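You operate a simulated robot arm through the tools that you are given. There is no shell and no other tool. Be economical: measure what you need, move in short steps, check, and stop when the job is done.

The job below is to be done with a simulated robot arm. You get a single attempt, and the scene is never put back.

Task
Swap the printer's stained pad for the new one, reset the gauge and run one clean.
Fine: new pad from the new side of the grey holder, old one on its used side; drawer shut.

Only the result counts: the job must be done as asked and must still hold three seconds after the hand-in. Knocking over, shifting, dropping, spilling or breaking anything else fails it.

Robot
A 7-joint arm with a two-finger parallel gripper, fixed in place. Base frame: the origin is at the foot of the arm, x ahead of it, y to its left, z up. Units: mm, degrees, N and s.
With the tool pointing down near the work surface it reaches from about 120 to 520 mm from the base axis. Its first joint turns from -66.0 to 66.0 degrees. Payload 2.4 kg.
Tool frame: the origin (TCP) lies between the finger pads and is the grasp point; the fingertips stand 30 mm ahead of it; z points along the fingers, y is the line along which they close. Largest opening 94 mm; finger width 28, thickness 10; the body of the gripper, 50 by 96 mm, starts 55 mm behind the TCP.
Orientation is told as [roll, pitch, yaw] about the base's x, y, z axes, in that order, counted from this pose: with the fingers straight down and closing along the base's y, the tool's x points along the base's -x, its y along +y and its z along -z.

Tools
- The arm moves only by the tool drive_tool. Its argument "motion" is a list of rows, each a list of 3 entries, a list of its own where there are three numbers: the shift along the base's x, y, z in mm, then the turn, a rotation vector about the base's x, y, z in degrees, then the finger opening in mm, from 0 to 94. In form: [[[dx, dy, dz], [ax, ay, az], jaw], ...]. A call has 1 to 20 rows; each row shifts and turns the commanded pose from where the row before left it. Rows are played at 5 a second. More than 50 mm and 8.6 degrees between two rows, or a gripper value outside its range, and nothing of the call is played. A pose out of reach is approached as far as the arm can. The call stops where the force on the tool passes 70 N (or 10 N more than at its start, if that is more) or the arm is blocked; 0.2 s more then pass. Each finger travels about 153 mm/s and halts on what it meets, pressing with about 42 N; the grip force reading is that of the motor and also rises with nothing between the fingers. The clock runs only during rows and for 0.2 s after the last one: add rows that do not move to give the fingers time. It gives the time, the measured TCP pose, the force on the tool (base axes), the opening and the grip force at its end, in the units of the frame above (readings bear some noise), with the torque about the TCP (base axes, N m) and any sound that the robot's microphone picked up.
- Cameras (640 x 400 px; columns grow to the right, rows downward): "scene" is fixed at [48.8, 481.8, 1449.5]; the picture's right is [-0.63, -0.78, 0.00], its down [-0.41, 0.33, -0.85] and it looks along [0.66, -0.53, -0.52] (base axes); focal length 290 px, centre (320, 200). "wrist" rides on the gripper at [76, 14, -102] in the tool frame; the picture's right is [-0.18, 0.98, 0.00], its down [-0.75, -0.14, -0.64] and it looks along [-0.63, -0.12, 0.77] (tool axes); focal length 243 px, centre (320, 200). There is no depth. A picture from a camera that has moved, and an enlarged one, comes with that camera's place and axes in the base frame and with its lens.
- grab_frame(camera): a new picture of that camera. It takes no simulated time.
- inspect(camera, box): a new picture of the part [left, top, right, bottom] of that camera's present view, enlarged. It takes no simulated time.
- hand_in(): hands the job in; it is judged then, once.

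Work in short steps. Places have to be worked out from the pictures, the camera data and where the tool is seen: move nearer, look again, correct. Check each grasp and each placing, and mend what went wrong. You have 120 turns and 64 pictures in all, those below and enlarged ones among them. Open the gripper and draw the arm clear of the work before you hand the job in, unless the task says otherwise; then end with one line.

The tools are called as name(argument=value, ...) on one line, values as JSON. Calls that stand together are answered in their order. drive_tool: Moves the arm, as the interface text tells. Its arguments: {"type":"object","properties":{"motion":{"type":"array","items":{"type":"array"}}},"required":["motion"]} The other tools are called the same way: grab_frame (camera) takes a picture; inspect (camera, box) takes an enlarged picture of a part of a camera's view; hand_in () hands the job in.

At the start:

```text
time: 0.0
eef_pos: [283.3, 180.6, 1312.0]
tool_rot: [-0.1, 0.0, 0.0]
wrist_force: [-0.1, -0.4, 0.1]
ft_torque: [0.01, -0.01, 0.0]
grip_width: 94.0
gripper_force: 0.1
```

scene: 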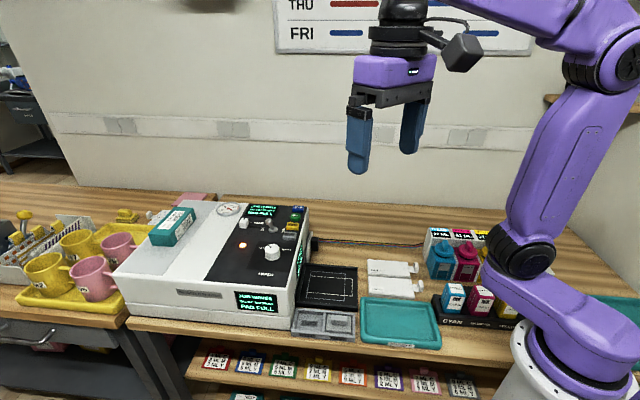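
wrist: 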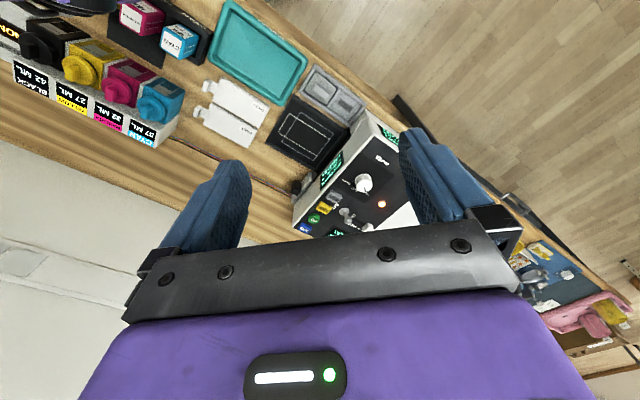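

I'll start with enlarged views of the printer and the holder area.

inspect(camera="scene", box=[210, 190, 330, 265])

inspect(camera="scene", box=[220, 250, 450, 394])

inspect(camera="wrist", box=[180, 40, 440, 240])

```text
5.33 times, centred on (270, 228) of scene
camera zoom: at [48.8, 481.8, 1449.5], right [-0.63, -0.78, 0.0], down [-0.41, 0.33, -0.85], along [0.66, -0.53, -0.52], focal length 1547 px, centre (587, 53)
```

zoom: 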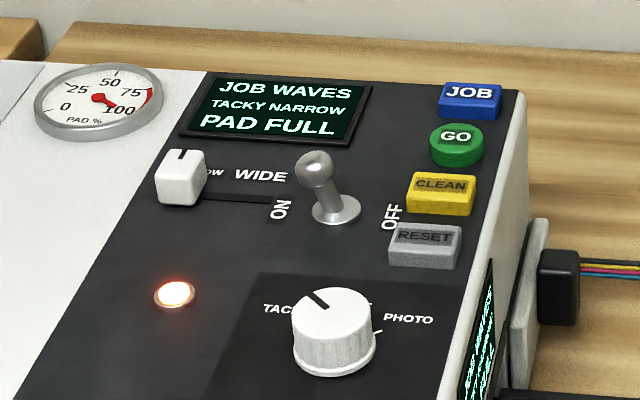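

```text
2.78 times, centred on (335, 322) of scene
camera zoom: at [48.8, 481.8, 1449.5], right [-0.63, -0.78, 0.0], down [-0.41, 0.33, -0.85], along [0.66, -0.53, -0.52], focal length 806 px, centre (278, -139)
```

zoom: 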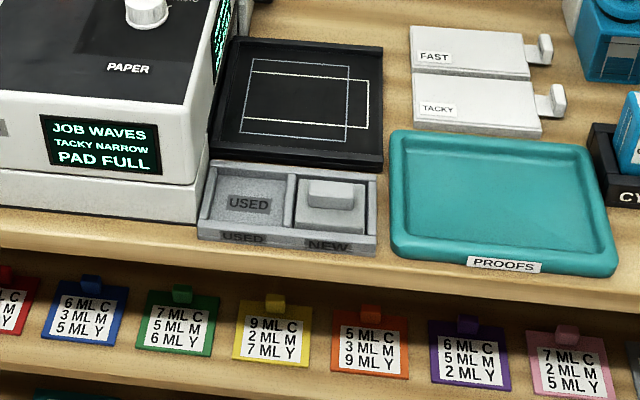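

```text
2.00 times, centred on (310, 140) of wrist
camera zoom: at [206.2, 195.4, 1414.0], right [0.18, 0.98, 0.0], down [0.75, -0.14, 0.64], along [0.63, -0.12, -0.77], focal length 485 px, centre (340, 320)
```

zoom: 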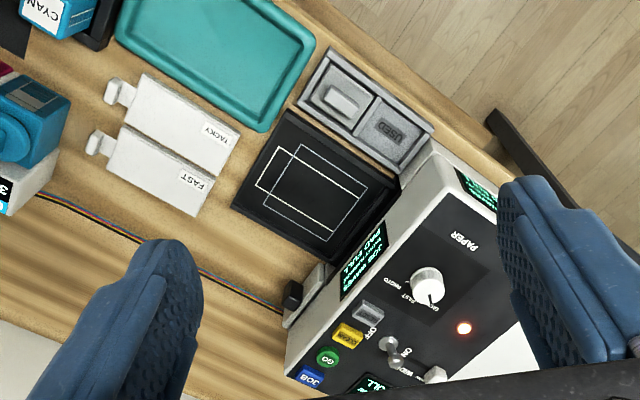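

The printer top is at about z 945 and the table at about 800. Next I look at the printer's front and sides to find the pad drawer.

inspect(camera="scene", box=[100, 230, 310, 360])

inspect(camera="scene", box=[285, 230, 365, 350])

```text
3.05 times, centred on (205, 295) of scene
camera zoom: at [48.8, 481.8, 1449.5], right [-0.63, -0.78, 0.0], down [-0.41, 0.33, -0.85], along [0.66, -0.53, -0.52], focal length 884 px, centre (670, -90)
```

zoom: 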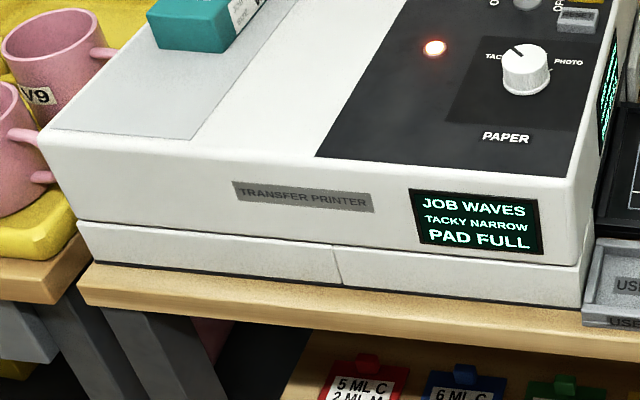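

```text
3.33 times, centred on (325, 290) of scene
camera zoom: at [48.8, 481.8, 1449.5], right [-0.63, -0.78, 0.0], down [-0.41, 0.33, -0.85], along [0.66, -0.53, -0.52], focal length 967 px, centre (303, -100)
```

zoom: 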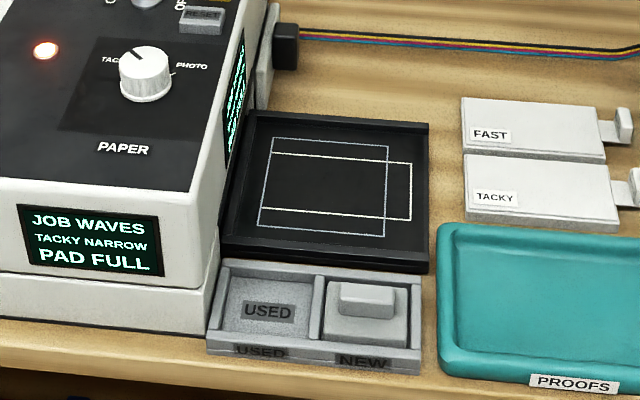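

The printer stands about 45° to the base, and its front lower block may be the drawer. I'll move the wrist camera in front of it to look.

drive_tool(motion=[[[6, 33, -30], [0, 0, -3], 94], [[6, 33, -30], [0, 0, -3], 94], [[6, 33, -30], [0, 0, -3], 94], [[6, 33, -30], [0, 0, -3], 94], [[6, 33, -30], [0, 0, -3], 94], [[6, 33, -30], [0, 0, -2], 94], [[0, 14, -40], [0, 0, 0], 94], [[0, 0, -40], [0, 0, 0], 94]])

grab_frame(camera="wrist")

```text
time: 1.8
eef_pos: [319.6, 393.2, 1051.7]
tool_rot: [-0.1, -0.1, -16.9]
wrist_force: [-0.3, -0.5, 0.8]
ft_torque: [-0.04, -0.06, -0.02]
grip_width: 94.2
gripper_force: 0.1
```

```text
56 pictures are left
camera wrist: at [249.9, 427.7, 1153.6], right [0.46, 0.89, 0.0], down [0.68, -0.36, 0.64], along [0.57, -0.3, -0.77], focal length 243 px, centre (320, 200)
```

wrist: 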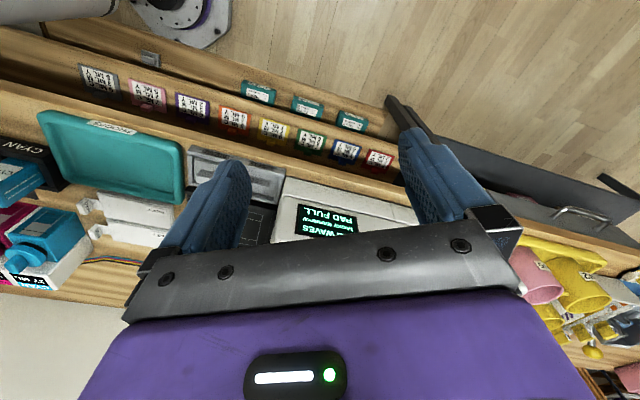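

The front lower part appears between the fingers, so I zoom in on it.

inspect(camera="wrist", box=[180, 130, 430, 250])

```text
2.56 times, centred on (305, 190) of wrist
camera zoom: at [249.9, 427.7, 1153.6], right [0.46, 0.89, 0.0], down [0.68, -0.36, 0.64], along [0.57, -0.3, -0.77], focal length 621 px, centre (358, 226)
```

zoom: 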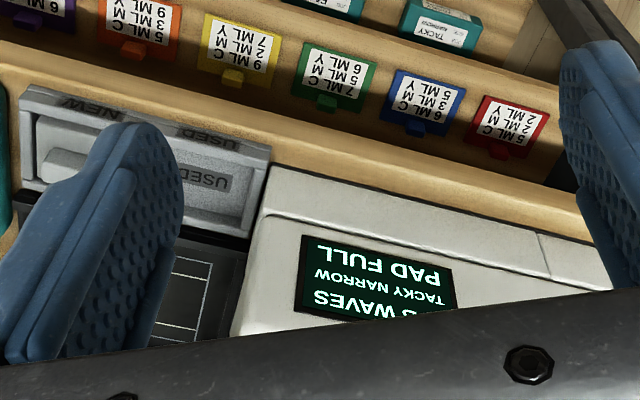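

I see no handle on the front. I'll check the printer's right side, the one facing the arm with the second screen.

drive_tool(motion=[[[0, -38, 0], [0, 0, 8], 94], [[0, -38, 0], [0, 0, 8], 94], [[0, -38, 0], [0, 0, 8], 94], [[0, -38, 0], [0, 0, 8], 94], [[0, -38, 0], [0, 0, 8], 94], [[0, -38, 0], [0, 0, 8], 94], [[-6, -38, 0], [0, 0, 8], 94], [[-6, -38, 0], [0, 0, 8], 94], [[-6, -38, 0], [0, 0, 8], 94]])

grab_frame(camera="wrist")

```text
time: 3.8
eef_pos: [302.2, 52.1, 1053.0]
tool_rot: [0.0, 0.0, 55.1]
wrist_force: [0.2, -0.3, 0.4]
ft_torque: [0.03, -0.05, 0.02]
grip_width: 94.2
gripper_force: 0.0
```

```text
54 pictures are left
camera wrist: at [245.5, -2.9, 1154.9], right [-0.7, 0.71, 0.0], down [0.55, 0.54, 0.64], along [0.46, 0.45, -0.77], focal length 243 px, centre (320, 200)
```

wrist: 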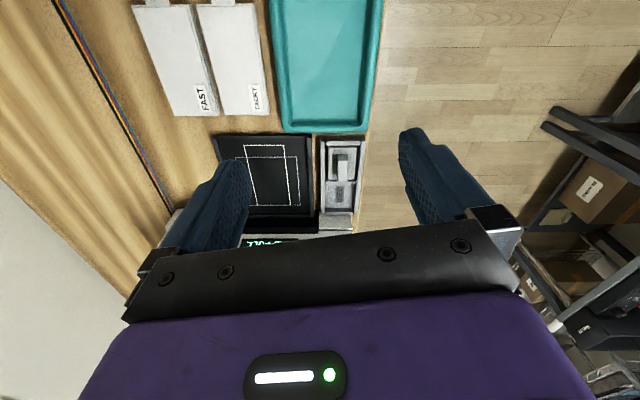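

The printer's side is hidden behind the gripper, so I pitch the camera up by 28° to look at it.

drive_tool(motion=[[[0, 0, 0], [5, -5, 0], 94], [[0, 0, 0], [5, -5, 0], 94], [[0, 0, 0], [5, -5, 0], 94], [[0, 0, 0], [5, -5, 0], 94]])

grab_frame(camera="wrist")

```text
time: 4.8
eef_pos: [302.0, 52.4, 1052.3]
tool_rot: [-5.5, -27.9, 56.4]
wrist_force: [-0.1, 0.5, 0.3]
ft_torque: [0.03, 0.03, 0.0]
grip_width: 93.9
gripper_force: 0.0
```

```text
53 pictures are left
camera wrist: at [217.4, -30.5, 1105.0], right [-0.7, 0.71, 0.0], down [0.27, 0.26, 0.93], along [0.66, 0.65, -0.37], focal length 243 px, centre (320, 200)
```

wrist: 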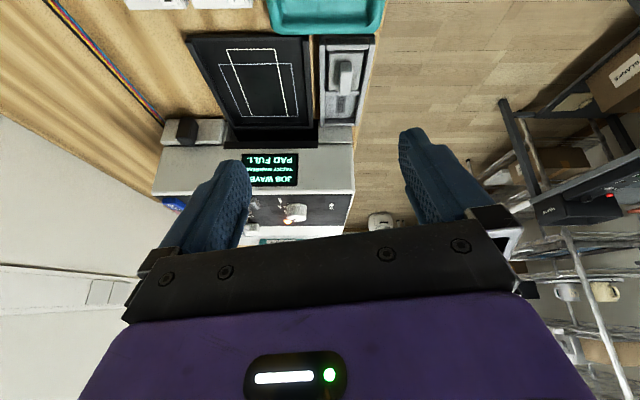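

inspect(camera="wrist", box=[140, 20, 390, 240])

```text
1.82 times, centred on (265, 130) of wrist
camera zoom: at [217.4, -30.5, 1105.0], right [-0.7, 0.71, 0.0], down [0.27, 0.26, 0.93], along [0.66, 0.65, -0.37], focal length 441 px, centre (420, 327)
```

zoom: 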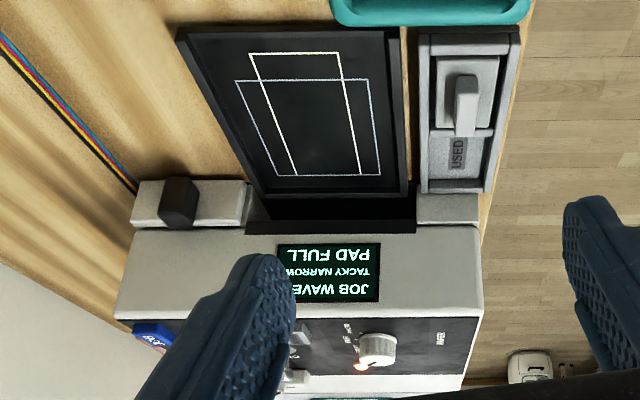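

The black slot and tray sit on the right side, and the front-right lower block looks like the drawer. I swing round to look at it frontally.

drive_tool(motion=[[[0, 33, 0], [0, 0, -8.2], 94], [[0, 33, 0], [0, 0, -8.2], 94], [[0, 33, 0], [0, 0, -8.2], 94], [[0, 33, 0], [0, 0, -8.2], 94], [[0, 33, 0], [0, 0, -8.2], 94], [[0, 33, 0], [0, 0, -8.2], 94], [[0, 33, 0], [0, 0, -8.2], 94], [[0, 33, 0], [0, 0, -8.2], 94], [[0, 33, 0], [0, 0, -8.2], 94], [[0, 33, 0], [0, 0, -8.2], 94], [[0, 33, -40], [0, 0, -8], 94]])

grab_frame(camera="wrist")

```text
refused: row 11 steps farther than a row can; nothing moved
```

```text
51 pictures are left
camera wrist: at [217.4, -30.5, 1105.0], right [-0.7, 0.71, 0.0], down [0.27, 0.26, 0.93], along [0.66, 0.65, -0.37], focal length 243 px, centre (320, 200)
```

wrist: 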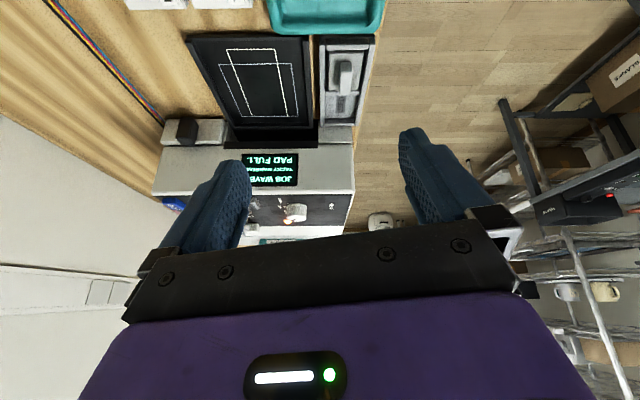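

The last row was longer than the 50 mm limit, so I split it and try again.

drive_tool(motion=[[[0, 33, 0], [0, 0, -8.2], 94], [[0, 33, 0], [0, 0, -8.2], 94], [[0, 33, 0], [0, 0, -8.2], 94], [[0, 33, 0], [0, 0, -8.2], 94], [[0, 33, 0], [0, 0, -8.2], 94], [[0, 33, 0], [0, 0, -8.2], 94], [[0, 33, 0], [0, 0, -8.2], 94], [[0, 33, 0], [0, 0, -8.2], 94], [[0, 33, 0], [0, 0, -8.2], 94], [[0, 33, 0], [0, 0, -8.2], 94], [[0, 33, -20], [0, 0, -8], 94], [[0, 0, -30], [0, 0, 0], 94]])

inspect(camera="wrist", box=[150, 0, 500, 240])

```text
time: 7.4
eef_pos: [298.8, 414.4, 998.4]
tool_rot: [-5.3, -27.9, -33.7]
wrist_force: [0.4, 0.5, 0.0]
ft_torque: [0.01, -0.01, -0.02]
grip_width: 93.9
gripper_force: 0.1
```

```text
1.67 times, centred on (325, 120) of wrist
camera zoom: at [215.0, 497.6, 1052.5], right [0.71, 0.7, 0.01], down [0.26, -0.27, 0.93], along [0.65, -0.66, -0.37], focal length 404 px, centre (312, 333)
```

zoom: 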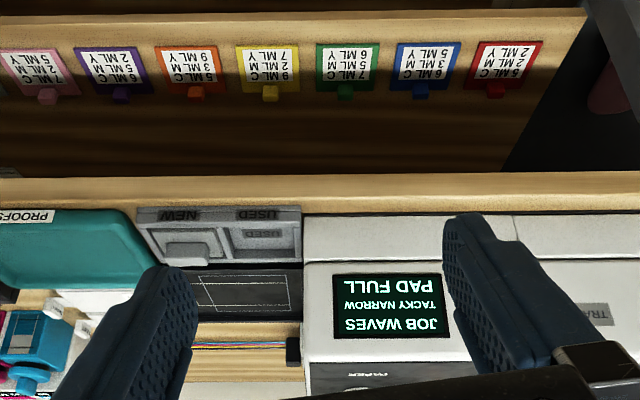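

The lower-right block is roughly 204 mm wide and 50 mm tall, on the front plane y−x≈−178. I zoom in to find any grip or latch feature.

inspect(camera="wrist", box=[320, 110, 430, 180])

inspect(camera="scene", box=[190, 280, 310, 345])

```text
5.71 times, centred on (375, 145) of wrist
camera zoom: at [215.0, 497.6, 1052.5], right [0.71, 0.7, 0.01], down [0.26, -0.27, 0.93], along [0.65, -0.66, -0.37], focal length 1386 px, centre (6, 514)
```

zoom: 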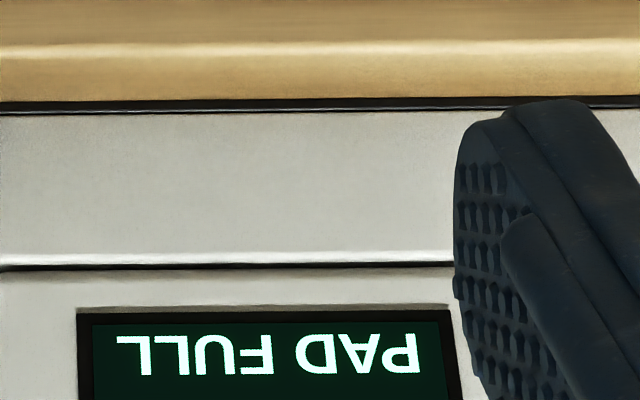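

```text
5.33 times, centred on (250, 312) of scene
camera zoom: at [48.8, 481.8, 1449.5], right [-0.63, -0.78, 0.0], down [-0.41, 0.33, -0.85], along [0.66, -0.53, -0.52], focal length 1547 px, centre (693, -400)
```

zoom: 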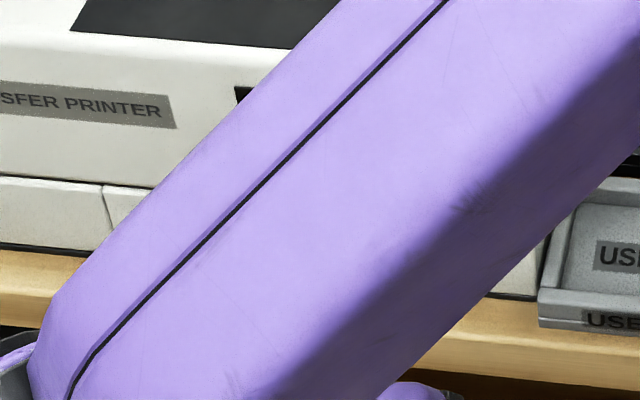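

The front has no handle, only thin gaps, so it is probably a push-to-open drawer. I close the fingers and go to a standoff in front of its right half, checking the reach on the way.

drive_tool(motion=[[[28, -14, -28], [1.65, -1.65, -4.4], 0], [[28, -14, -28], [1.65, -1.65, -4.4], 0], [[28, -14, -28], [0, 0, 0], 0], [[28, -14, -28], [0, 0, 0], 0], [[31, -15, -30], [0, 0, 0], 0]])

grab_frame(camera="wrist")

```text
time: 8.6
eef_pos: [445.0, 345.8, 859.1]
tool_rot: [0.1, -28.1, -45.0]
wrist_force: [-0.1, 0.0, -0.9]
ft_torque: [-0.01, -0.01, 0.01]
grip_width: 0.0
gripper_force: 32.5
```

```text
47 pictures are left
camera wrist: at [372.7, 436.6, 913.1], right [0.81, 0.58, 0.09], down [0.16, -0.35, 0.92], along [0.57, -0.73, -0.38], focal length 243 px, centre (320, 200)
```

wrist: 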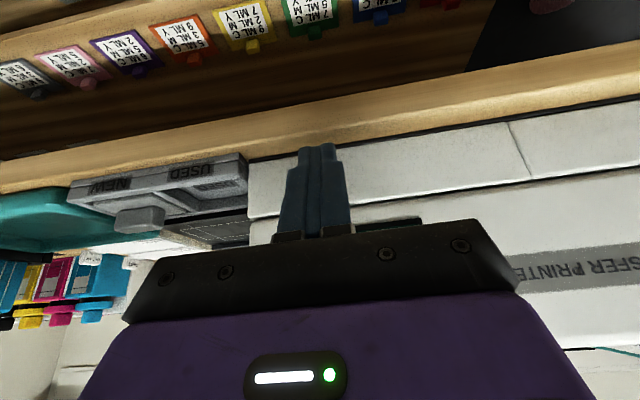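

The reach is fine and the fingertips are about 29 mm from the drawer face. I advance slowly along the drawer normal to press it.

drive_tool(motion=[[[17, 1, 0], [0, 0, 0], 0], [[11, -11, 0], [0, 0, 0], 0], [[3, -3, 0], [0, 0, 0], 0], [[2, -2, 0], [0, 0, 0], 0], [[2, -2, 0], [0, 0, 0], 0]])

```text
time: 9.8
eef_pos: [470.6, 336.8, 859.4]
tool_rot: [0.0, -27.8, -44.1]
wrist_force: [-38.4, 28.7, -10.0]
ft_torque: [0.8, 0.87, -0.22]
grip_width: 0.0
gripper_force: 33.4
```

There is firm contact at about 48 N and no click yet. I press slightly more, then back off and look.

drive_tool(motion=[[[1, -1, 0], [0, 0, 0], 0], [[1, -1, 0], [0, 0, 0], 0], [[0, 0, 0], [0, 0, 0], 0]])

```text
time: 10.6
eef_pos: [469.4, 338.0, 858.9]
tool_rot: [-0.1, -27.7, -44.1]
wrist_force: [-49.8, 26.8, -7.0]
ft_torque: [0.85, 0.94, -0.46]
grip_width: 0.1
gripper_force: 33.0
```

The face did not yield and there was no click. I back off and look at the drawer.

drive_tool(motion=[[[-8, 8, 0], [0, 0, 0], 0], [[-20, 20, 0], [0, 0, 0], 0], [[-20, 20, 0], [0, 0, 0], 0], [[-10, 10, 0], [0, 0, 0], 0]])

inspect(camera="wrist", box=[200, 60, 640, 300])

```text
time: 11.6
eef_pos: [423.8, 381.9, 859.4]
tool_rot: [0.0, -28.4, -44.9]
wrist_force: [0.3, -0.4, 1.1]
ft_torque: [-0.06, 0.02, -0.02]
grip_width: 0.0
gripper_force: 32.7
```

```text
1.45 times, centred on (420, 180) of wrist
camera zoom: at [350.3, 474.2, 913.5], right [0.81, 0.58, 0.09], down [0.15, -0.35, 0.92], along [0.57, -0.73, -0.38], focal length 353 px, centre (174, 229)
```

zoom: 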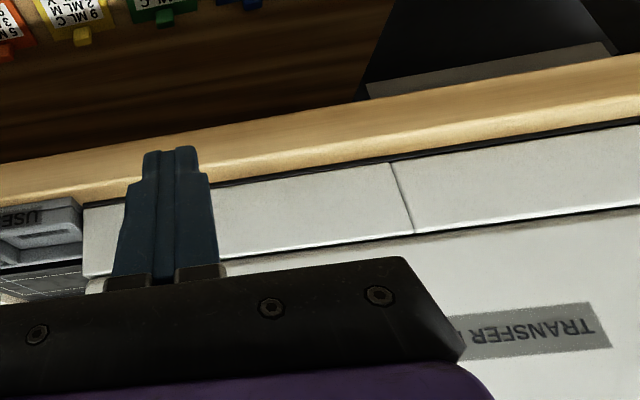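

Nothing changed. I go round to the right side with the fingers closed to see the block end and the slot from close up.

drive_tool(motion=[[[-30, 0, 30], [0, 0, 0], 0], [[-30, -10, 30], [0, 0, 0], 0], [[-30, -20, 30], [0, 0, 8.4], 0], [[-10, -30, 0], [0, 0, 8.4], 0], [[0, -35, 0], [0, 0, 8.4], 0], [[0, -35, 0], [0, 0, 8.4], 0], [[0, -35, 0], [0, 0, 8.4], 0], [[0, -35, 0], [0, 0, 8.4], 0], [[0, -10, 0], [0, 0, 8.4], 0], [[10, 0, 0], [0, 0, 8.4], 0], [[10, 0, 0], [0, 0, 8.4], 0], [[10, 0, 0], [0, 0, 8.4], 0], [[10, 0, 0], [0, 0, 6], 0]])

grab_frame(camera="wrist")

```text
time: 14.4
eef_pos: [358.1, 170.7, 948.6]
tool_rot: [-0.1, -27.8, 42.7]
wrist_force: [-0.4, 0.2, 0.0]
ft_torque: [0.0, 0.01, -0.03]
grip_width: 0.3
gripper_force: 33.0
out of reach, approached as far as the arm can: row 13
```

```text
45 pictures are left
camera wrist: at [262.6, 102.5, 1004.1], right [-0.55, 0.83, 0.08], down [0.36, 0.15, 0.92], along [0.75, 0.53, -0.38], focal length 243 px, centre (320, 200)
```

wrist: 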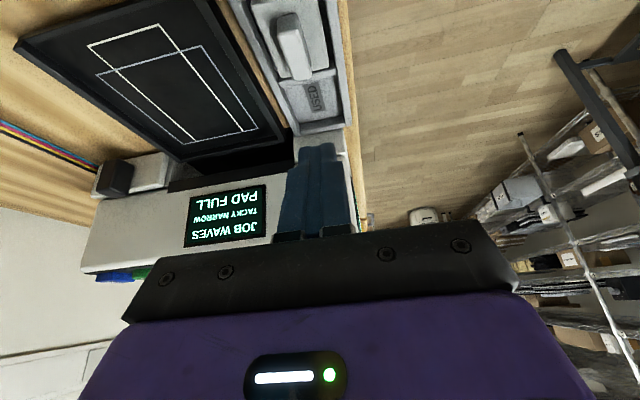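

The fingers hide the corner, so I shift sideways by about 55 mm and inspect.

drive_tool(motion=[[[20, -20, 0], [0, 0, 0], 0], [[20, -20, 0], [0, 0, 0], 0]])

inspect(camera="wrist", box=[180, 20, 480, 240])

```text
time: 15.0
eef_pos: [393.8, 136.0, 948.5]
tool_rot: [-0.1, -28.2, 44.9]
wrist_force: [0.1, 0.2, 0.7]
ft_torque: [0.01, 0.0, 0.01]
grip_width: 0.0
gripper_force: 32.7
out of reach, approached as far as the arm can: row 1
```

```text
1.82 times, centred on (330, 130) of wrist
camera zoom: at [300.6, 63.4, 1001.8], right [-0.58, 0.81, 0.09], down [0.35, 0.15, 0.92], along [0.73, 0.57, -0.38], focal length 441 px, centre (302, 327)
```

zoom: 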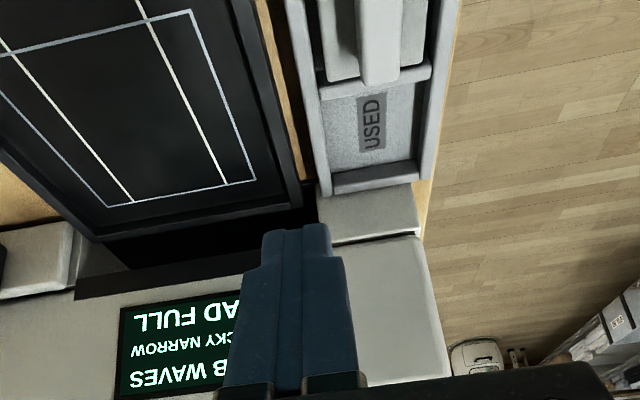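

The corner block is plain too. I'll retry the push at the drawer's centre and lower down, as the first push was off-centre and high.

drive_tool(motion=[[[-20, 5, 0], [0, 0, -8.2], 0], [[-20, 10, 0], [0, 0, -8.2], 0], [[-20, 20, 0], [0, 0, -8.2], 0], [[-14, 20, 0], [0, 0, -8.2], 0], [[0, 25, 0], [0, 0, -8.2], 0], [[0, 35, 0], [0, 0, -8.2], 0], [[0, 35, 0], [0, 0, -8.2], 0], [[0, 35, 0], [0, 0, -8.2], 0], [[10, 35, 0], [0, 0, -8.2], 0], [[30, 30, 0], [0, 0, -8.2], 0], [[30, 10, 0], [0, 0, -8], 0], [[30, 5, -30], [0, 0, 0], 0], [[30, 3, -35], [0, 0, 0], 0], [[16, 2, -40], [0, 0, 0], 0]])

grab_frame(camera="wrist")

```text
time: 18.0
eef_pos: [485.9, 401.9, 846.1]
tool_rot: [0.6, -29.6, -36.8]
wrist_force: [0.4, -0.1, -0.6]
ft_torque: [-0.02, -0.01, -0.01]
grip_width: 0.1
gripper_force: 32.8
out of reach, approached as far as the arm can: row 1, 2
```

```text
43 pictures are left
camera wrist: at [398.6, 481.5, 897.3], right [0.71, 0.7, 0.1], down [0.18, -0.32, 0.93], along [0.68, -0.64, -0.36], focal length 243 px, centre (320, 200)
```

wrist: 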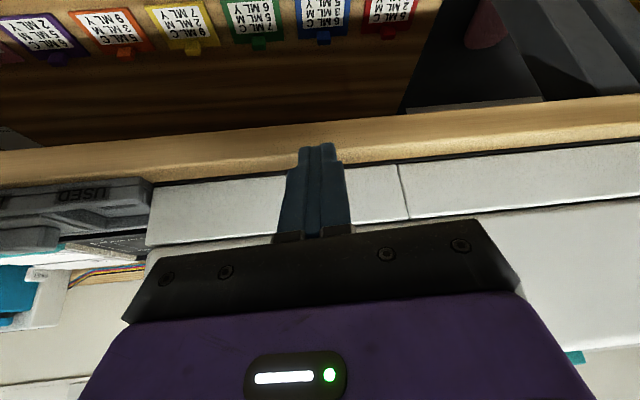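

I'm well within reach. I move to the drawer's centre line, square the yaw and press in small steps.

drive_tool(motion=[[[-19, -19, -4], [1.8, -1.8, -3.4], 0], [[0, 0, 0], [1.8, -1.8, -3.4], 0], [[12, -12, 0], [0, 0, 0], 0], [[6, -6, 0], [0, 0, 0], 0], [[3, -3, 0], [0, 0, 0], 0], [[2, -2, 0], [0, 0, 0], 0], [[2, -2, 0], [0, 0, 0], 0]])

```text
time: 19.6
eef_pos: [491.6, 360.7, 841.7]
tool_rot: [6.6, -29.9, -46.3]
wrist_force: [-2.2, 2.2, 1.4]
ft_torque: [-0.03, -0.02, 0.01]
grip_width: 0.1
gripper_force: 33.1
```

The tips have just touched the face. I press further in small steps.

drive_tool(motion=[[[1.5, -1.5, 0], [0, 0, 0], 0], [[1.5, -1.5, 0], [0, 0, 0], 0], [[1.5, -1.5, 0], [0, 0, 0], 0], [[1.5, -1.5, 0], [0, 0, 0], 0]])

```text
time: 20.6
eef_pos: [491.1, 359.2, 841.8]
tool_rot: [6.6, -29.9, -45.8]
wrist_force: [-36.2, 15.5, 8.2]
ft_torque: [0.27, 0.41, -0.37]
grip_width: 0.0
gripper_force: 33.3
```

drive_tool(motion=[[[1.5, -1.5, 0], [0, 0, 0], 0], [[1.5, -1.5, 0], [0, 0, 0], 0], [[0, 0, 0], [0, 0, 0], 0], [[-4, 4, 0], [0, 0, 0], 0], [[-8, 8, 0], [0, 0, 0], 0], [[-15, 15, 0], [0, 0, 0], 0], [[-20, 20, 0], [0, 0, 0], 0]])

inspect(camera="wrist", box=[120, 100, 520, 300])

```text
time: 22.2
eef_pos: [457.8, 395.6, 840.1]
tool_rot: [6.5, -30.0, -46.5]
wrist_force: [1.8, 0.4, 0.6]
ft_torque: [0.02, -0.02, -0.04]
grip_width: 0.0
gripper_force: 33.2
```

```text
1.60 times, centred on (320, 200) of wrist
camera zoom: at [375.8, 482.6, 890.9], right [0.78, 0.6, 0.19], down [0.08, -0.4, 0.92], along [0.62, -0.7, -0.36], focal length 388 px, centre (320, 200)
```

zoom: 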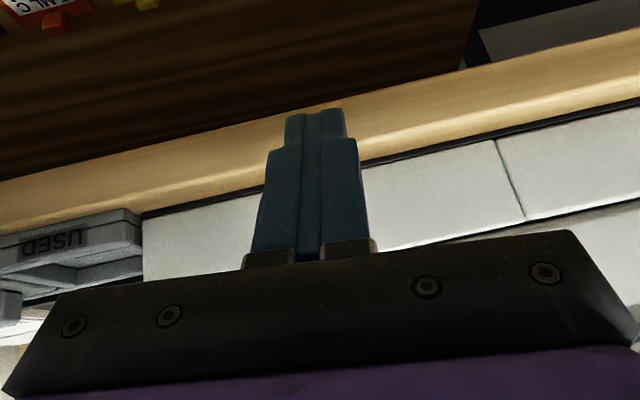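

Still shut, so it isn't a simple push there. I'll view the corner obliquely to see both the front and side of that block and find its seams.

drive_tool(motion=[[[-35, 0, 10], [0, 0, 8], 0], [[-35, 0, 10], [0, 0, 8], 0], [[-35, -5, 10], [0, 0, 8], 0], [[-35, -10, 10], [0, 0, 8], 0], [[-20, -15, 10], [0, 0, 8], 0]])

inspect(camera="wrist", box=[120, 50, 520, 250])

```text
time: 23.4
eef_pos: [294.1, 365.4, 892.2]
tool_rot: [6.6, -30.0, -6.3]
wrist_force: [0.3, -1.0, 1.0]
ft_torque: [-0.01, -0.01, -0.01]
grip_width: 0.0
gripper_force: 33.0
```

```text
1.60 times, centred on (320, 150) of wrist
camera zoom: at [176.4, 379.9, 943.6], right [0.21, 0.96, 0.19], down [0.32, -0.25, 0.91], along [0.92, -0.13, -0.36], focal length 388 px, centre (320, 280)
```

zoom: 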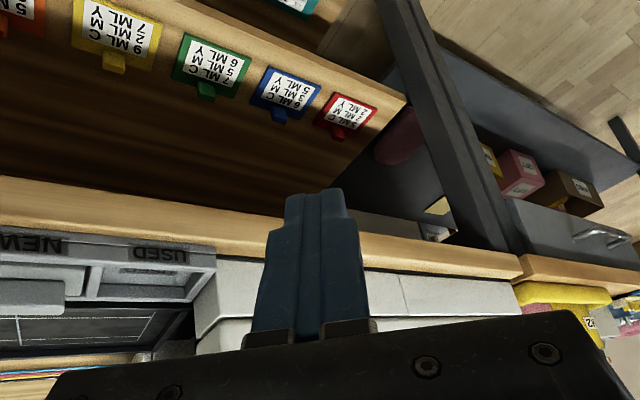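

inspect(camera="wrist", box=[200, 190, 290, 260])

inspect(camera="wrist", box=[335, 195, 425, 260])

```text
5.71 times, centred on (245, 225) of wrist
camera zoom: at [176.4, 379.9, 943.6], right [0.21, 0.96, 0.19], down [0.32, -0.25, 0.91], along [0.92, -0.13, -0.36], focal length 1386 px, centre (749, 57)
```

zoom: 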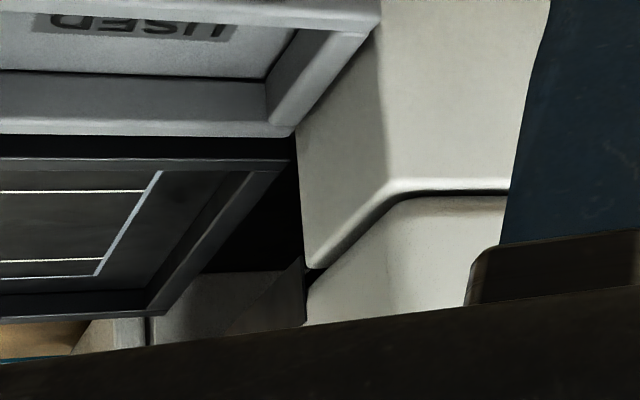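

```text
6.15 times, centred on (380, 228) of wrist
camera zoom: at [176.4, 379.9, 943.6], right [0.21, 0.96, 0.19], down [0.32, -0.25, 0.91], along [0.92, -0.13, -0.36], focal length 1493 px, centre (-49, 31)
```

zoom: 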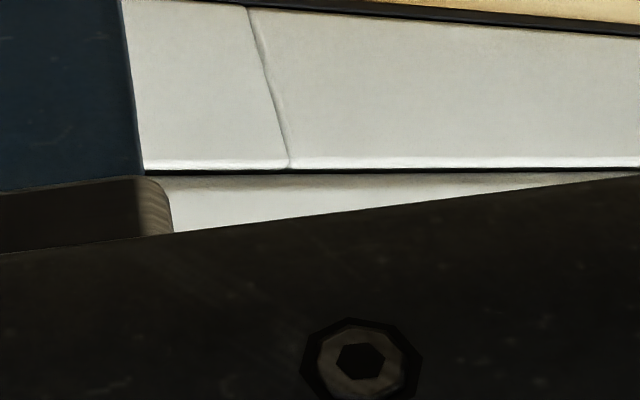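

The base looks like two bars flanking the black slot, so the front block may be fixed and the slot is the interesting part. I inspect the slot and tray from the scene camera.

inspect(camera="scene", box=[280, 220, 370, 345])

grab_frame(camera="scene")

```text
3.20 times, centred on (325, 282) of scene
camera zoom: at [48.8, 481.8, 1449.5], right [-0.63, -0.78, 0.0], down [-0.41, 0.33, -0.85], along [0.66, -0.53, -0.52], focal length 928 px, centre (304, -64)
```

zoom: 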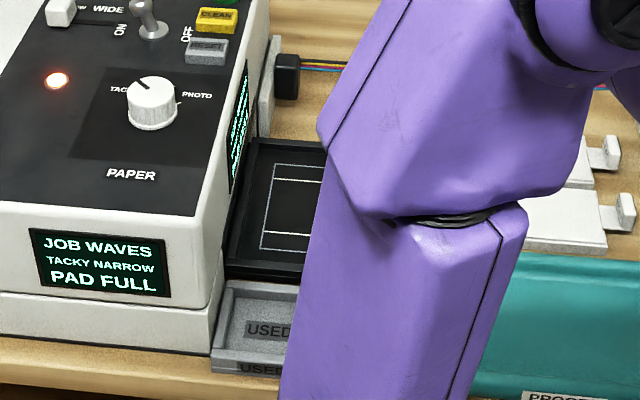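

```text
37 pictures are left
```

scene: 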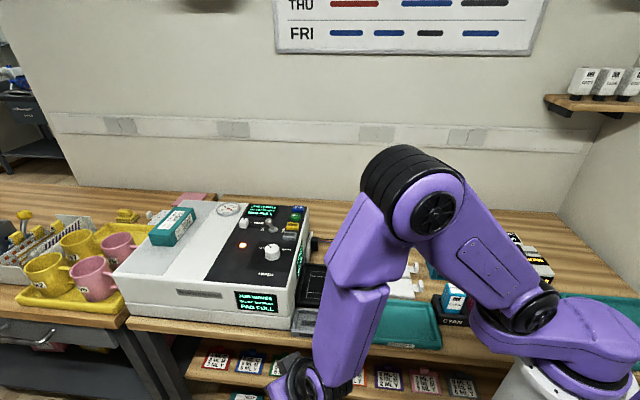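

On the far right rear there's a slab with a black knob and a seam that may be the drawer. I straighten the tool and move there for a closer look.

drive_tool(motion=[[[0, -10, 30], [0, 0, 6.3], 0], [[0, -20, 30], [0, 7.5, 0], 30], [[0, -35, 30], [0, 7.5, 0], 60], [[0, -35, 18], [0, 7.5, 0], 94], [[0, -45, 0], [0, 7.5, 0], 94], [[0, -45, 0], [-6.6, 0, 0], 94], [[0, -45, 0], [0, 0, 8.2], 94], [[0, -45, 0], [0, 0, 8.2], 94], [[20, -40, 0], [0, 0, 8.2], 94], [[35, -25, 0], [0, 0, 8.2], 94], [[35, -20, 0], [0, 0, 8.2], 94], [[35, 0, 0], [0, 0, 4], 94], [[35, 0, 0], [0, 0, 0], 94], [[26, 0, 0], [0, 0, 0], 94]])

grab_frame(camera="wrist")

```text
time: 26.4
eef_pos: [427.9, 104.7, 962.6]
tool_rot: [-5.0, -19.6, 34.8]
wrist_force: [0.4, 0.2, -0.3]
ft_torque: [0.0, 0.03, -0.04]
grip_width: 94.0
gripper_force: 0.1
out of reach, approached as far as the arm can: row 4, 5, 9, 11, 12, 13, 14
```

```text
36 pictures are left
camera wrist: at [326.1, 63.2, 1030.8], right [-0.39, 0.92, -0.02], down [0.45, 0.21, 0.87], along [0.8, 0.33, -0.5], focal length 243 px, centre (320, 200)
```

wrist: 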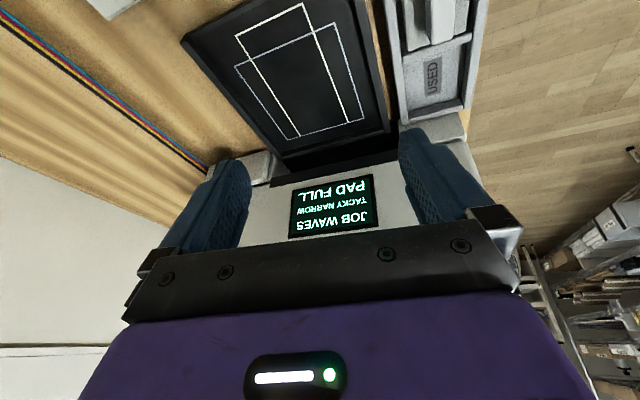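

The arm stopped short of the commanded pose. I nudge toward the intended viewpoint and check how it responds.

drive_tool(motion=[[[0, 0, 0], [0, 0, 0], 94], [[0, -30, 20], [0, 0, 0], 94], [[0, -30, 20], [0, 0, 0], 94]])

```text
time: 27.2
eef_pos: [401.1, 61.3, 968.5]
tool_rot: [-4.9, -17.8, 34.5]
wrist_force: [-0.3, -0.1, 0.0]
ft_torque: [0.02, 0.03, 0.02]
grip_width: 93.8
gripper_force: 0.1
out of reach, approached as far as the arm can: row 2, 3
```

Commands restart from the actual pose when clipped. I remove the remaining tilt in place to see whether that orientation is allowed.

drive_tool(motion=[[[0, 0, 10], [-3.3, 4.9, 0], 94], [[0, 0, 10], [-3.3, 4.9, 0], 94], [[0, 0, 10], [-3.3, 4.9, 0], 94]])

```text
time: 28.0
eef_pos: [361.4, 70.8, 933.8]
tool_rot: [-4.9, -0.1, 34.1]
wrist_force: [0.0, -0.4, 0.3]
ft_torque: [0.0, -0.03, -0.01]
grip_width: 94.0
gripper_force: 0.0
out of reach, approached as far as the arm can: row 1, 2, 3
```

The arm configuration seems to be up against a joint limit. I retreat inwards and up, turning yaw towards 0, to see if that unwinds it.

drive_tool(motion=[[[-20, 0, 10], [2.5, 0, -8], 94], [[-20, 5, 20], [2.4, 0, -8], 94], [[-20, 5, 40], [0, 0, -8], 94], [[0, 10, 45], [0, 0, -8], 94], [[0, 10, 45], [0, 0, -2], 94], [[0, 10, 45], [0, 0, 0], 94], [[0, 10, 45], [0, 0, 0], 94]])

```text
time: 29.6
eef_pos: [275.6, 66.8, 1001.6]
tool_rot: [-8.2, -3.1, 0.4]
wrist_force: [0.1, -1.0, -0.4]
ft_torque: [0.0, -0.01, -0.03]
grip_width: 94.2
gripper_force: 0.0
out of reach, approached as far as the arm can: row 1, 2, 3, 4, 5, 6, 7
```

The arm is clearly constrained, so I look at its posture.

grab_frame(camera="scene")

```text
35 pictures are left
```

scene: 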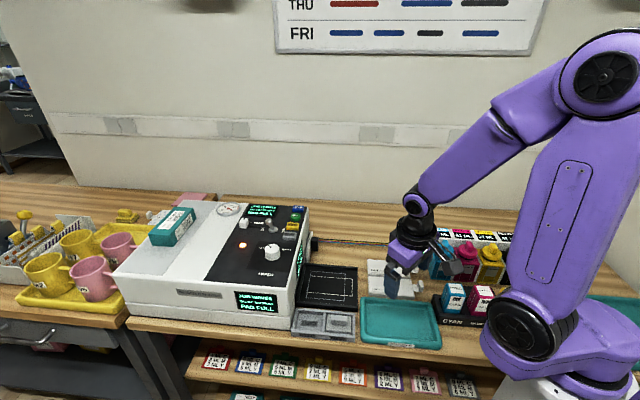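

The elbow looks normal. I move toward the original start pose in smaller steps to find out what frees it.

drive_tool(motion=[[[0, 20, 0], [0, 0, 0], 94], [[0, 20, 0], [0, 0, 0], 94], [[0, 20, 0], [0, 0, 0], 94], [[0, 20, 0], [0, 0, 0], 94], [[0, 20, 0], [0, 0, -4], 94], [[0, 0, 15], [0, 0, -4], 94], [[0, 0, 15], [0, 0, 0], 94], [[0, 0, 15], [0, 0, 0], 94]])

```text
time: 31.4
eef_pos: [277.4, 166.2, 1000.4]
tool_rot: [-8.4, -3.3, -3.6]
wrist_force: [-0.1, 0.5, 0.0]
ft_torque: [-0.01, 0.0, 0.0]
grip_width: 93.8
gripper_force: 0.0
out of reach, approached as far as the arm can: row 6, 7, 8
```

Lateral motion is free but raising isn't. I test which other directions move: outward, and removing the residual roll.

drive_tool(motion=[[[0, 0, 0], [4, 0, 0], 94], [[0, 0, 0], [4, 0, 0], 94]])

drive_tool(motion=[[[20, 0, 0], [0, 0, 0], 94], [[20, 0, 0], [0, 0, 0], 94]])

drive_tool(motion=[[[0, 0, 0], [0, -5, 0], 94], [[0, 0, 0], [0, -5, 0], 94], [[0, 0, 20], [0, 0, 0], 94]])

```text
time: 32.0
eef_pos: [276.0, 166.0, 1000.5]
tool_rot: [-8.3, -3.3, -3.5]
wrist_force: [0.4, -0.3, -0.1]
ft_torque: [-0.02, 0.0, -0.01]
grip_width: 94.1
gripper_force: 0.1
out of reach, approached as far as the arm can: row 1, 2
```

```text
time: 32.6
eef_pos: [316.1, 166.7, 1000.9]
tool_rot: [-8.7, -3.5, -3.5]
wrist_force: [0.6, -0.2, 0.2]
ft_torque: [-0.01, 0.0, -0.02]
grip_width: 94.1
gripper_force: 0.0
```

```text
time: 33.4
eef_pos: [315.1, 165.8, 1019.5]
tool_rot: [-7.8, -13.3, -3.6]
wrist_force: [0.9, -0.2, 0.0]
ft_torque: [-0.03, 0.02, -0.01]
grip_width: 94.1
gripper_force: 0.0
```

Outward and up work now, so I try removing the roll again here while going up.

drive_tool(motion=[[[0, 0, 20], [4, 0, 0], 94], [[0, 0, 20], [4, 0, 0], 94], [[0, 5, 30], [0, 3, 0], 94], [[0, 5, 30], [0, 3, 0], 94], [[0, 5, 30], [0, 3, 0], 94], [[0, 0, 30], [0, 4, 0], 94]])

```text
time: 34.8
eef_pos: [334.8, 171.0, 1052.3]
tool_rot: [-1.5, -12.4, -5.1]
wrist_force: [-1.2, 0.2, -1.0]
ft_torque: [0.0, 0.01, 0.01]
grip_width: 93.7
gripper_force: 0.1
out of reach, approached as far as the arm can: row 2, 3, 4, 5, 6
```

This looks like a flipped wrist, with its bend joint at the small-side limit. I'll tilt the tool outward past the forearm line, then sweep it round via the right side back to vertical.

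drive_tool(motion=[[[0, 0, 0], [3.6, -7.1, 0], 94], [[0, 0, 0], [3.6, -7.1, 0], 94], [[0, 0, 0], [3.6, -7.1, 0], 94], [[0, 0, 0], [3.6, -7.1, 0], 94], [[0, 0, 0], [3.6, -7.1, 0], 94], [[0, 0, 0], [3.6, -7.1, 0], 94]])

```text
time: 36.2
eef_pos: [334.4, 172.6, 1053.7]
tool_rot: [35.5, -49.4, -25.4]
wrist_force: [-0.3, -0.2, -0.3]
ft_torque: [0.0, -0.02, 0.0]
grip_width: 93.8
gripper_force: 0.1
```

That went through cleanly. Now I sweep the tool axis from outward tilt to right-side tilt.

drive_tool(motion=[[[0, 0, 0], [-5.3, 3.0, -5.5], 94], [[0, 0, 0], [-5.3, 3.0, -5.5], 94], [[0, 0, 0], [-5.3, 3.0, -5.5], 94], [[0, 0, 0], [-5.3, 3.0, -5.5], 94], [[0, 0, 0], [-5.3, 3.0, -5.5], 94], [[0, 0, 0], [-5.3, 3.0, -5.5], 94]])

```text
time: 37.6
eef_pos: [334.8, 173.1, 1052.4]
tool_rot: [-18.0, -44.4, -19.3]
wrist_force: [0.3, 0.1, -0.4]
ft_torque: [-0.01, 0.01, -0.02]
grip_width: 94.0
gripper_force: 0.0
```

Reached without clipping, so now I bring the tool from the right-side tilt to vertical.

drive_tool(motion=[[[0, 0, 0], [5.4, 6.2, 0], 94], [[0, 0, 0], [5.4, 6.2, 0], 94], [[0, 0, 0], [5.4, 6.2, 0], 94], [[0, 0, 0], [5.4, 6.2, 0], 94], [[0, 0, 0], [5.4, 6.2, 0], 94], [[0, 0, 40], [0, 0, 0], 94]])

```text
time: 39.0
eef_pos: [338.3, 174.2, 1095.3]
tool_rot: [-5.9, -12.2, -24.6]
wrist_force: [3.2, -5.6, -0.6]
ft_torque: [0.41, 0.26, -0.03]
grip_width: 94.0
gripper_force: 0.1
out of reach, approached as far as the arm can: row 5
```

The rise now works. I remove the remaining roughly 13° of tilt and rise further.

drive_tool(motion=[[[0, 0, 10], [3.5, 2.9, 0], 94], [[0, 0, 10], [3.5, 2.9, 0], 94], [[0, 0, 10], [3.5, 2.9, 0], 94], [[0, 0, 30], [0, 0, 0], 94], [[0, 0, 30], [0, 0, 0], 94]])

```text
time: 40.2
eef_pos: [338.2, 173.0, 1114.4]
tool_rot: [-6.2, -12.7, -25.3]
wrist_force: [-1.0, -0.2, 0.5]
ft_torque: [-0.01, 0.04, 0.02]
grip_width: 94.1
gripper_force: 0.0
out of reach, approached as far as the arm can: row 1, 2, 3, 4, 5
```

Still partly limited, so I check the posture.

grab_frame(camera="scene")

```text
34 pictures are left
```

scene: 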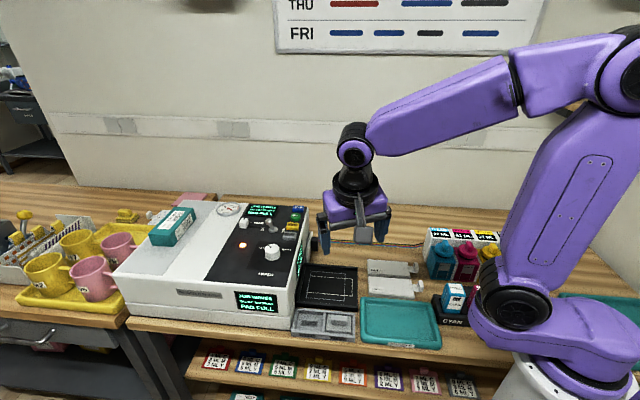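

The forearm is near horizontal here, so my tilt never actually crossed it. I'll go low in front of the desk, where the forearm is steep, make the tool vertical and do the crossing there.

drive_tool(motion=[[[-10, 20, -30], [0, 0, 0], 94], [[-10, 25, -30], [0, 0, 0], 94], [[-10, 30, -30], [0, 0, 0], 94], [[-10, 30, -30], [0, 0, 0], 94], [[-10, 30, -30], [3.5, 2.9, 0], 94], [[-8, 22, -30], [3.5, 2.9, 0], 94], [[0, 0, -10], [3.5, 2.9, 0], 94], [[0, 0, -5], [0, 0, 0], 94]])

```text
time: 42.0
eef_pos: [291.3, 308.3, 951.4]
tool_rot: [-3.7, -7.6, -25.8]
wrist_force: [0.2, 0.0, 0.5]
ft_torque: [-0.02, 0.01, -0.01]
grip_width: 94.1
gripper_force: 0.0
out of reach, approached as far as the arm can: row 6, 7
```

drive_tool(motion=[[[-5, -5, -30], [0, 0, 0], 94], [[-5, -5, -30], [0, 0, 0], 94], [[0, 0, 0], [2.6, 2.2, 0], 94], [[0, 0, 0], [2.6, 2.2, 0], 94]])

```text
time: 43.0
eef_pos: [283.4, 298.1, 892.7]
tool_rot: [-2.3, -4.4, -26.0]
wrist_force: [0.9, 0.4, 0.1]
ft_torque: [-0.05, 0.01, 0.0]
grip_width: 94.2
gripper_force: 0.1
out of reach, approached as far as the arm can: row 4
```

Now I tilt outward in the arm's plane, through and past the forearm line.

drive_tool(motion=[[[0, 0, 0], [5.8, -5.5, 0], 94], [[0, 0, 0], [4, 3, 0], 94], [[0, 0, 0], [5.8, -5.5, 0], 94], [[0, 0, 0], [5.8, -5.5, 0], 94], [[0, 0, 0], [5.8, -5.5, 0], 94], [[0, 0, 0], [5.8, -5.5, 0], 94], [[0, 0, 0], [5.8, -5.5, 0], 94], [[0, 0, 0], [5.8, -5.5, 0], 94], [[0, 0, 0], [5.8, -5.5, 0], 94]])

grab_frame(camera="scene")

```text
time: 45.0
eef_pos: [329.9, 306.9, 887.9]
tool_rot: [63.0, -15.2, -36.1]
wrist_force: [0.3, 0.5, 0.3]
ft_torque: [-0.02, 0.02, -0.01]
grip_width: 93.6
gripper_force: 0.2
out of reach, approached as far as the arm can: row 4, 5, 6, 7
```

```text
33 pictures are left
```

scene: 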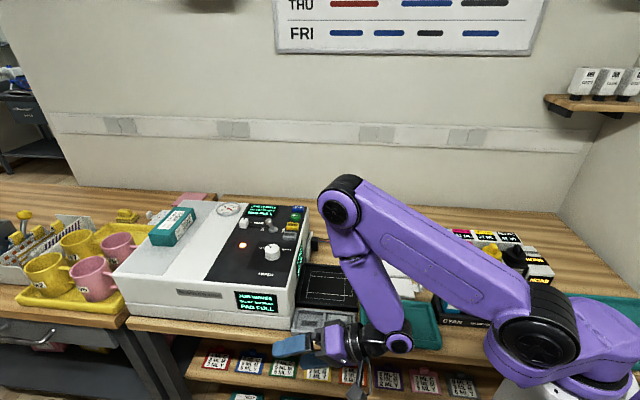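

The tool is now bent outward. I sweep it round to a right-side tilt while keeping a clear bend.

drive_tool(motion=[[[0, 0, 5], [-5.9, 2.0, -5.4], 94], [[0, 0, 5], [-5.9, 2.0, -5.4], 94], [[0, 0, 5], [-5.9, 2.0, -5.4], 94], [[0, 0, 5], [-5.9, 2.0, -5.4], 94], [[0, 0, 5], [-5.9, 2.0, -5.4], 94], [[0, 0, 5], [-5.9, 2.0, -5.4], 94], [[0, 0, 5], [-5.9, 2.0, -5.4], 94], [[0, 0, 5], [-5.9, 2.0, -5.4], 94], [[0, 0, 5], [-5.9, 2.0, -5.4], 94]])

```text
time: 47.0
eef_pos: [389.3, -33.1, 1001.4]
tool_rot: [22.2, -34.4, -55.9]
wrist_force: [-0.6, 0.5, -0.4]
ft_torque: [-0.03, 0.03, 0.0]
grip_width: 94.0
gripper_force: 0.0
out of reach, approached as far as the arm can: row 1, 2, 3, 4, 5, 6, 7, 8, 9
```

The arm wandered a long way while clipped. I check the scene for contact and its posture.

grab_frame(camera="scene")

```text
32 pictures are left
```

scene: 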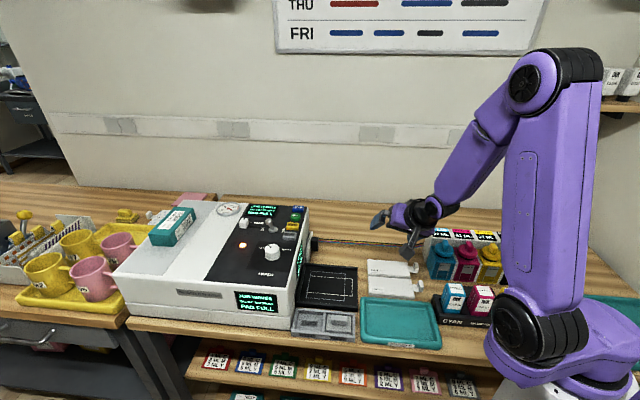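

Nothing was disturbed. From here on I use short calls. I test lifting straight up.

drive_tool(motion=[[[0, 0, 25], [0, 0, 0], 94], [[0, 0, 25], [0, 0, 0], 94]])

```text
time: 47.6
eef_pos: [388.1, -33.4, 1050.7]
tool_rot: [22.1, -34.4, -56.0]
wrist_force: [0.3, -1.2, 0.2]
ft_torque: [-0.02, 0.01, 0.02]
grip_width: 93.9
gripper_force: 0.2
```

Free. Now I rotate toward vertical in small steps.

drive_tool(motion=[[[0, 0, 10], [2.7, 7.5, 0], 94], [[0, 0, 10], [2.7, 7.5, 0], 94]])

drive_tool(motion=[[[0, 0, 10], [2.7, 7.5, 0], 94], [[0, 0, 10], [2.7, 7.5, 0], 94]])

```text
time: 48.2
eef_pos: [413.6, -37.9, 1065.7]
tool_rot: [18.1, -32.7, -55.6]
wrist_force: [-0.3, -0.3, -0.8]
ft_torque: [-0.01, 0.01, 0.02]
grip_width: 94.0
gripper_force: 0.0
out of reach, approached as far as the arm can: row 1, 2
```

```text
time: 48.8
eef_pos: [421.5, -39.1, 1079.5]
tool_rot: [11.2, -24.3, -52.9]
wrist_force: [-0.2, -0.9, -0.4]
ft_torque: [-0.02, -0.02, 0.01]
grip_width: 94.2
gripper_force: 0.1
out of reach, approached as far as the arm can: row 1
```

Still limited in the same sense. I'll do the wrist unwinding high up where it's free of obstacles, so I raise while tilting outward first.

drive_tool(motion=[[[-10, 10, 25], [-0.7, -7.5, 0], 94], [[-10, 10, 25], [-0.7, -7.5, 0], 94], [[-10, 10, 25], [-0.7, -7.5, 0], 94], [[-10, 10, 25], [-0.7, -7.5, 0], 94]])

```text
time: 49.8
eef_pos: [383.4, 4.9, 1181.2]
tool_rot: [41.1, -42.1, -69.3]
wrist_force: [0.1, -1.9, -0.3]
ft_torque: [0.04, -0.05, 0.08]
grip_width: 93.9
gripper_force: 0.1
```

Clean. I centre the tilt direction in the arm plane and carry on tilting up past the forearm line.

drive_tool(motion=[[[0, 0, 10], [0, 0, 8.4], 94], [[0, 0, 10], [0, 0, 8.4], 94], [[0, 0, 10], [0, -8, 0], 94], [[0, 0, 10], [0, -8, 0], 94], [[0, 0, 10], [0, -8, 0], 94], [[0, 0, 10], [0, -8, 0], 94]])

```text
time: 51.4
eef_pos: [402.1, -107.1, 1229.7]
tool_rot: [76.5, -53.6, -98.5]
wrist_force: [-0.1, 0.1, 0.1]
ft_torque: [0.0, -0.02, 0.0]
grip_width: 94.0
gripper_force: 0.0
out of reach, approached as far as the arm can: row 1, 3
stopped in row 6: the arm was blocked; the commanded pose is now the measured one
```

grab_frame(camera="scene")

```text
31 pictures are left
```

scene: 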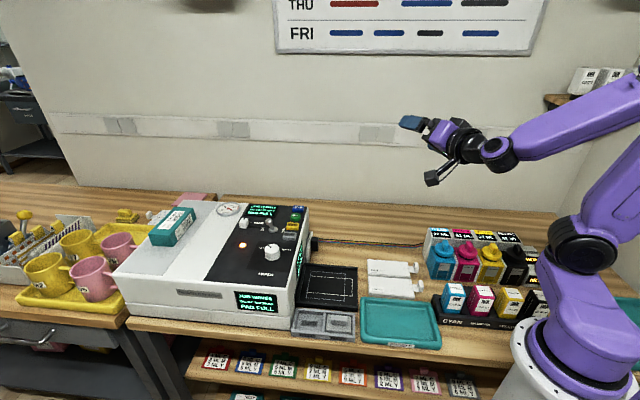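

The tool is now bent up beyond the forearm. I test which way the wrist can swing round the forearm axis, starting to the right.

drive_tool(motion=[[[0, -5, 0], [5.9, -1.6, -5.1], 94], [[0, -5, 0], [5.9, -1.6, -5.1], 94], [[0, -5, 0], [5.9, -1.6, -5.1], 94]])

```text
time: 52.2
eef_pos: [401.7, -121.4, 1229.2]
tool_rot: [76.1, -35.2, -113.6]
wrist_force: [0.5, 0.1, 0.2]
ft_torque: [-0.01, -0.02, 0.0]
grip_width: 94.0
gripper_force: 0.1
```

Free that way, so I continue the swing.

drive_tool(motion=[[[0, 0, -5], [5.9, -1.6, -5.1], 94], [[0, 0, -5], [5.9, -1.6, -5.1], 94], [[0, 0, -5], [5.9, -1.6, -5.1], 94], [[0, 0, -5], [5.9, -1.6, -5.1], 94], [[0, 0, -5], [5.9, -1.6, -5.1], 94]])

```text
time: 53.4
eef_pos: [402.2, -121.0, 1203.7]
tool_rot: [65.3, -6.5, -135.9]
wrist_force: [0.4, -1.4, 0.3]
ft_torque: [0.01, 0.01, -0.01]
grip_width: 94.2
gripper_force: 0.0
```

drive_tool(motion=[[[-5, 0, -5], [5.9, -1.6, -5.1], 94], [[-5, 0, -5], [5.9, -1.6, -5.1], 94], [[-5, 0, -5], [5.9, -1.6, -5.1], 94], [[-5, 0, -5], [5.9, -1.6, -5.1], 94], [[-5, 0, -5], [5.9, -1.6, -5.1], 94]])

```text
time: 54.6
eef_pos: [377.5, -119.3, 1177.1]
tool_rot: [44.2, 15.4, -163.6]
wrist_force: [-0.3, 0.1, 0.5]
ft_torque: [0.01, -0.01, 0.0]
grip_width: 94.0
gripper_force: 0.0
```

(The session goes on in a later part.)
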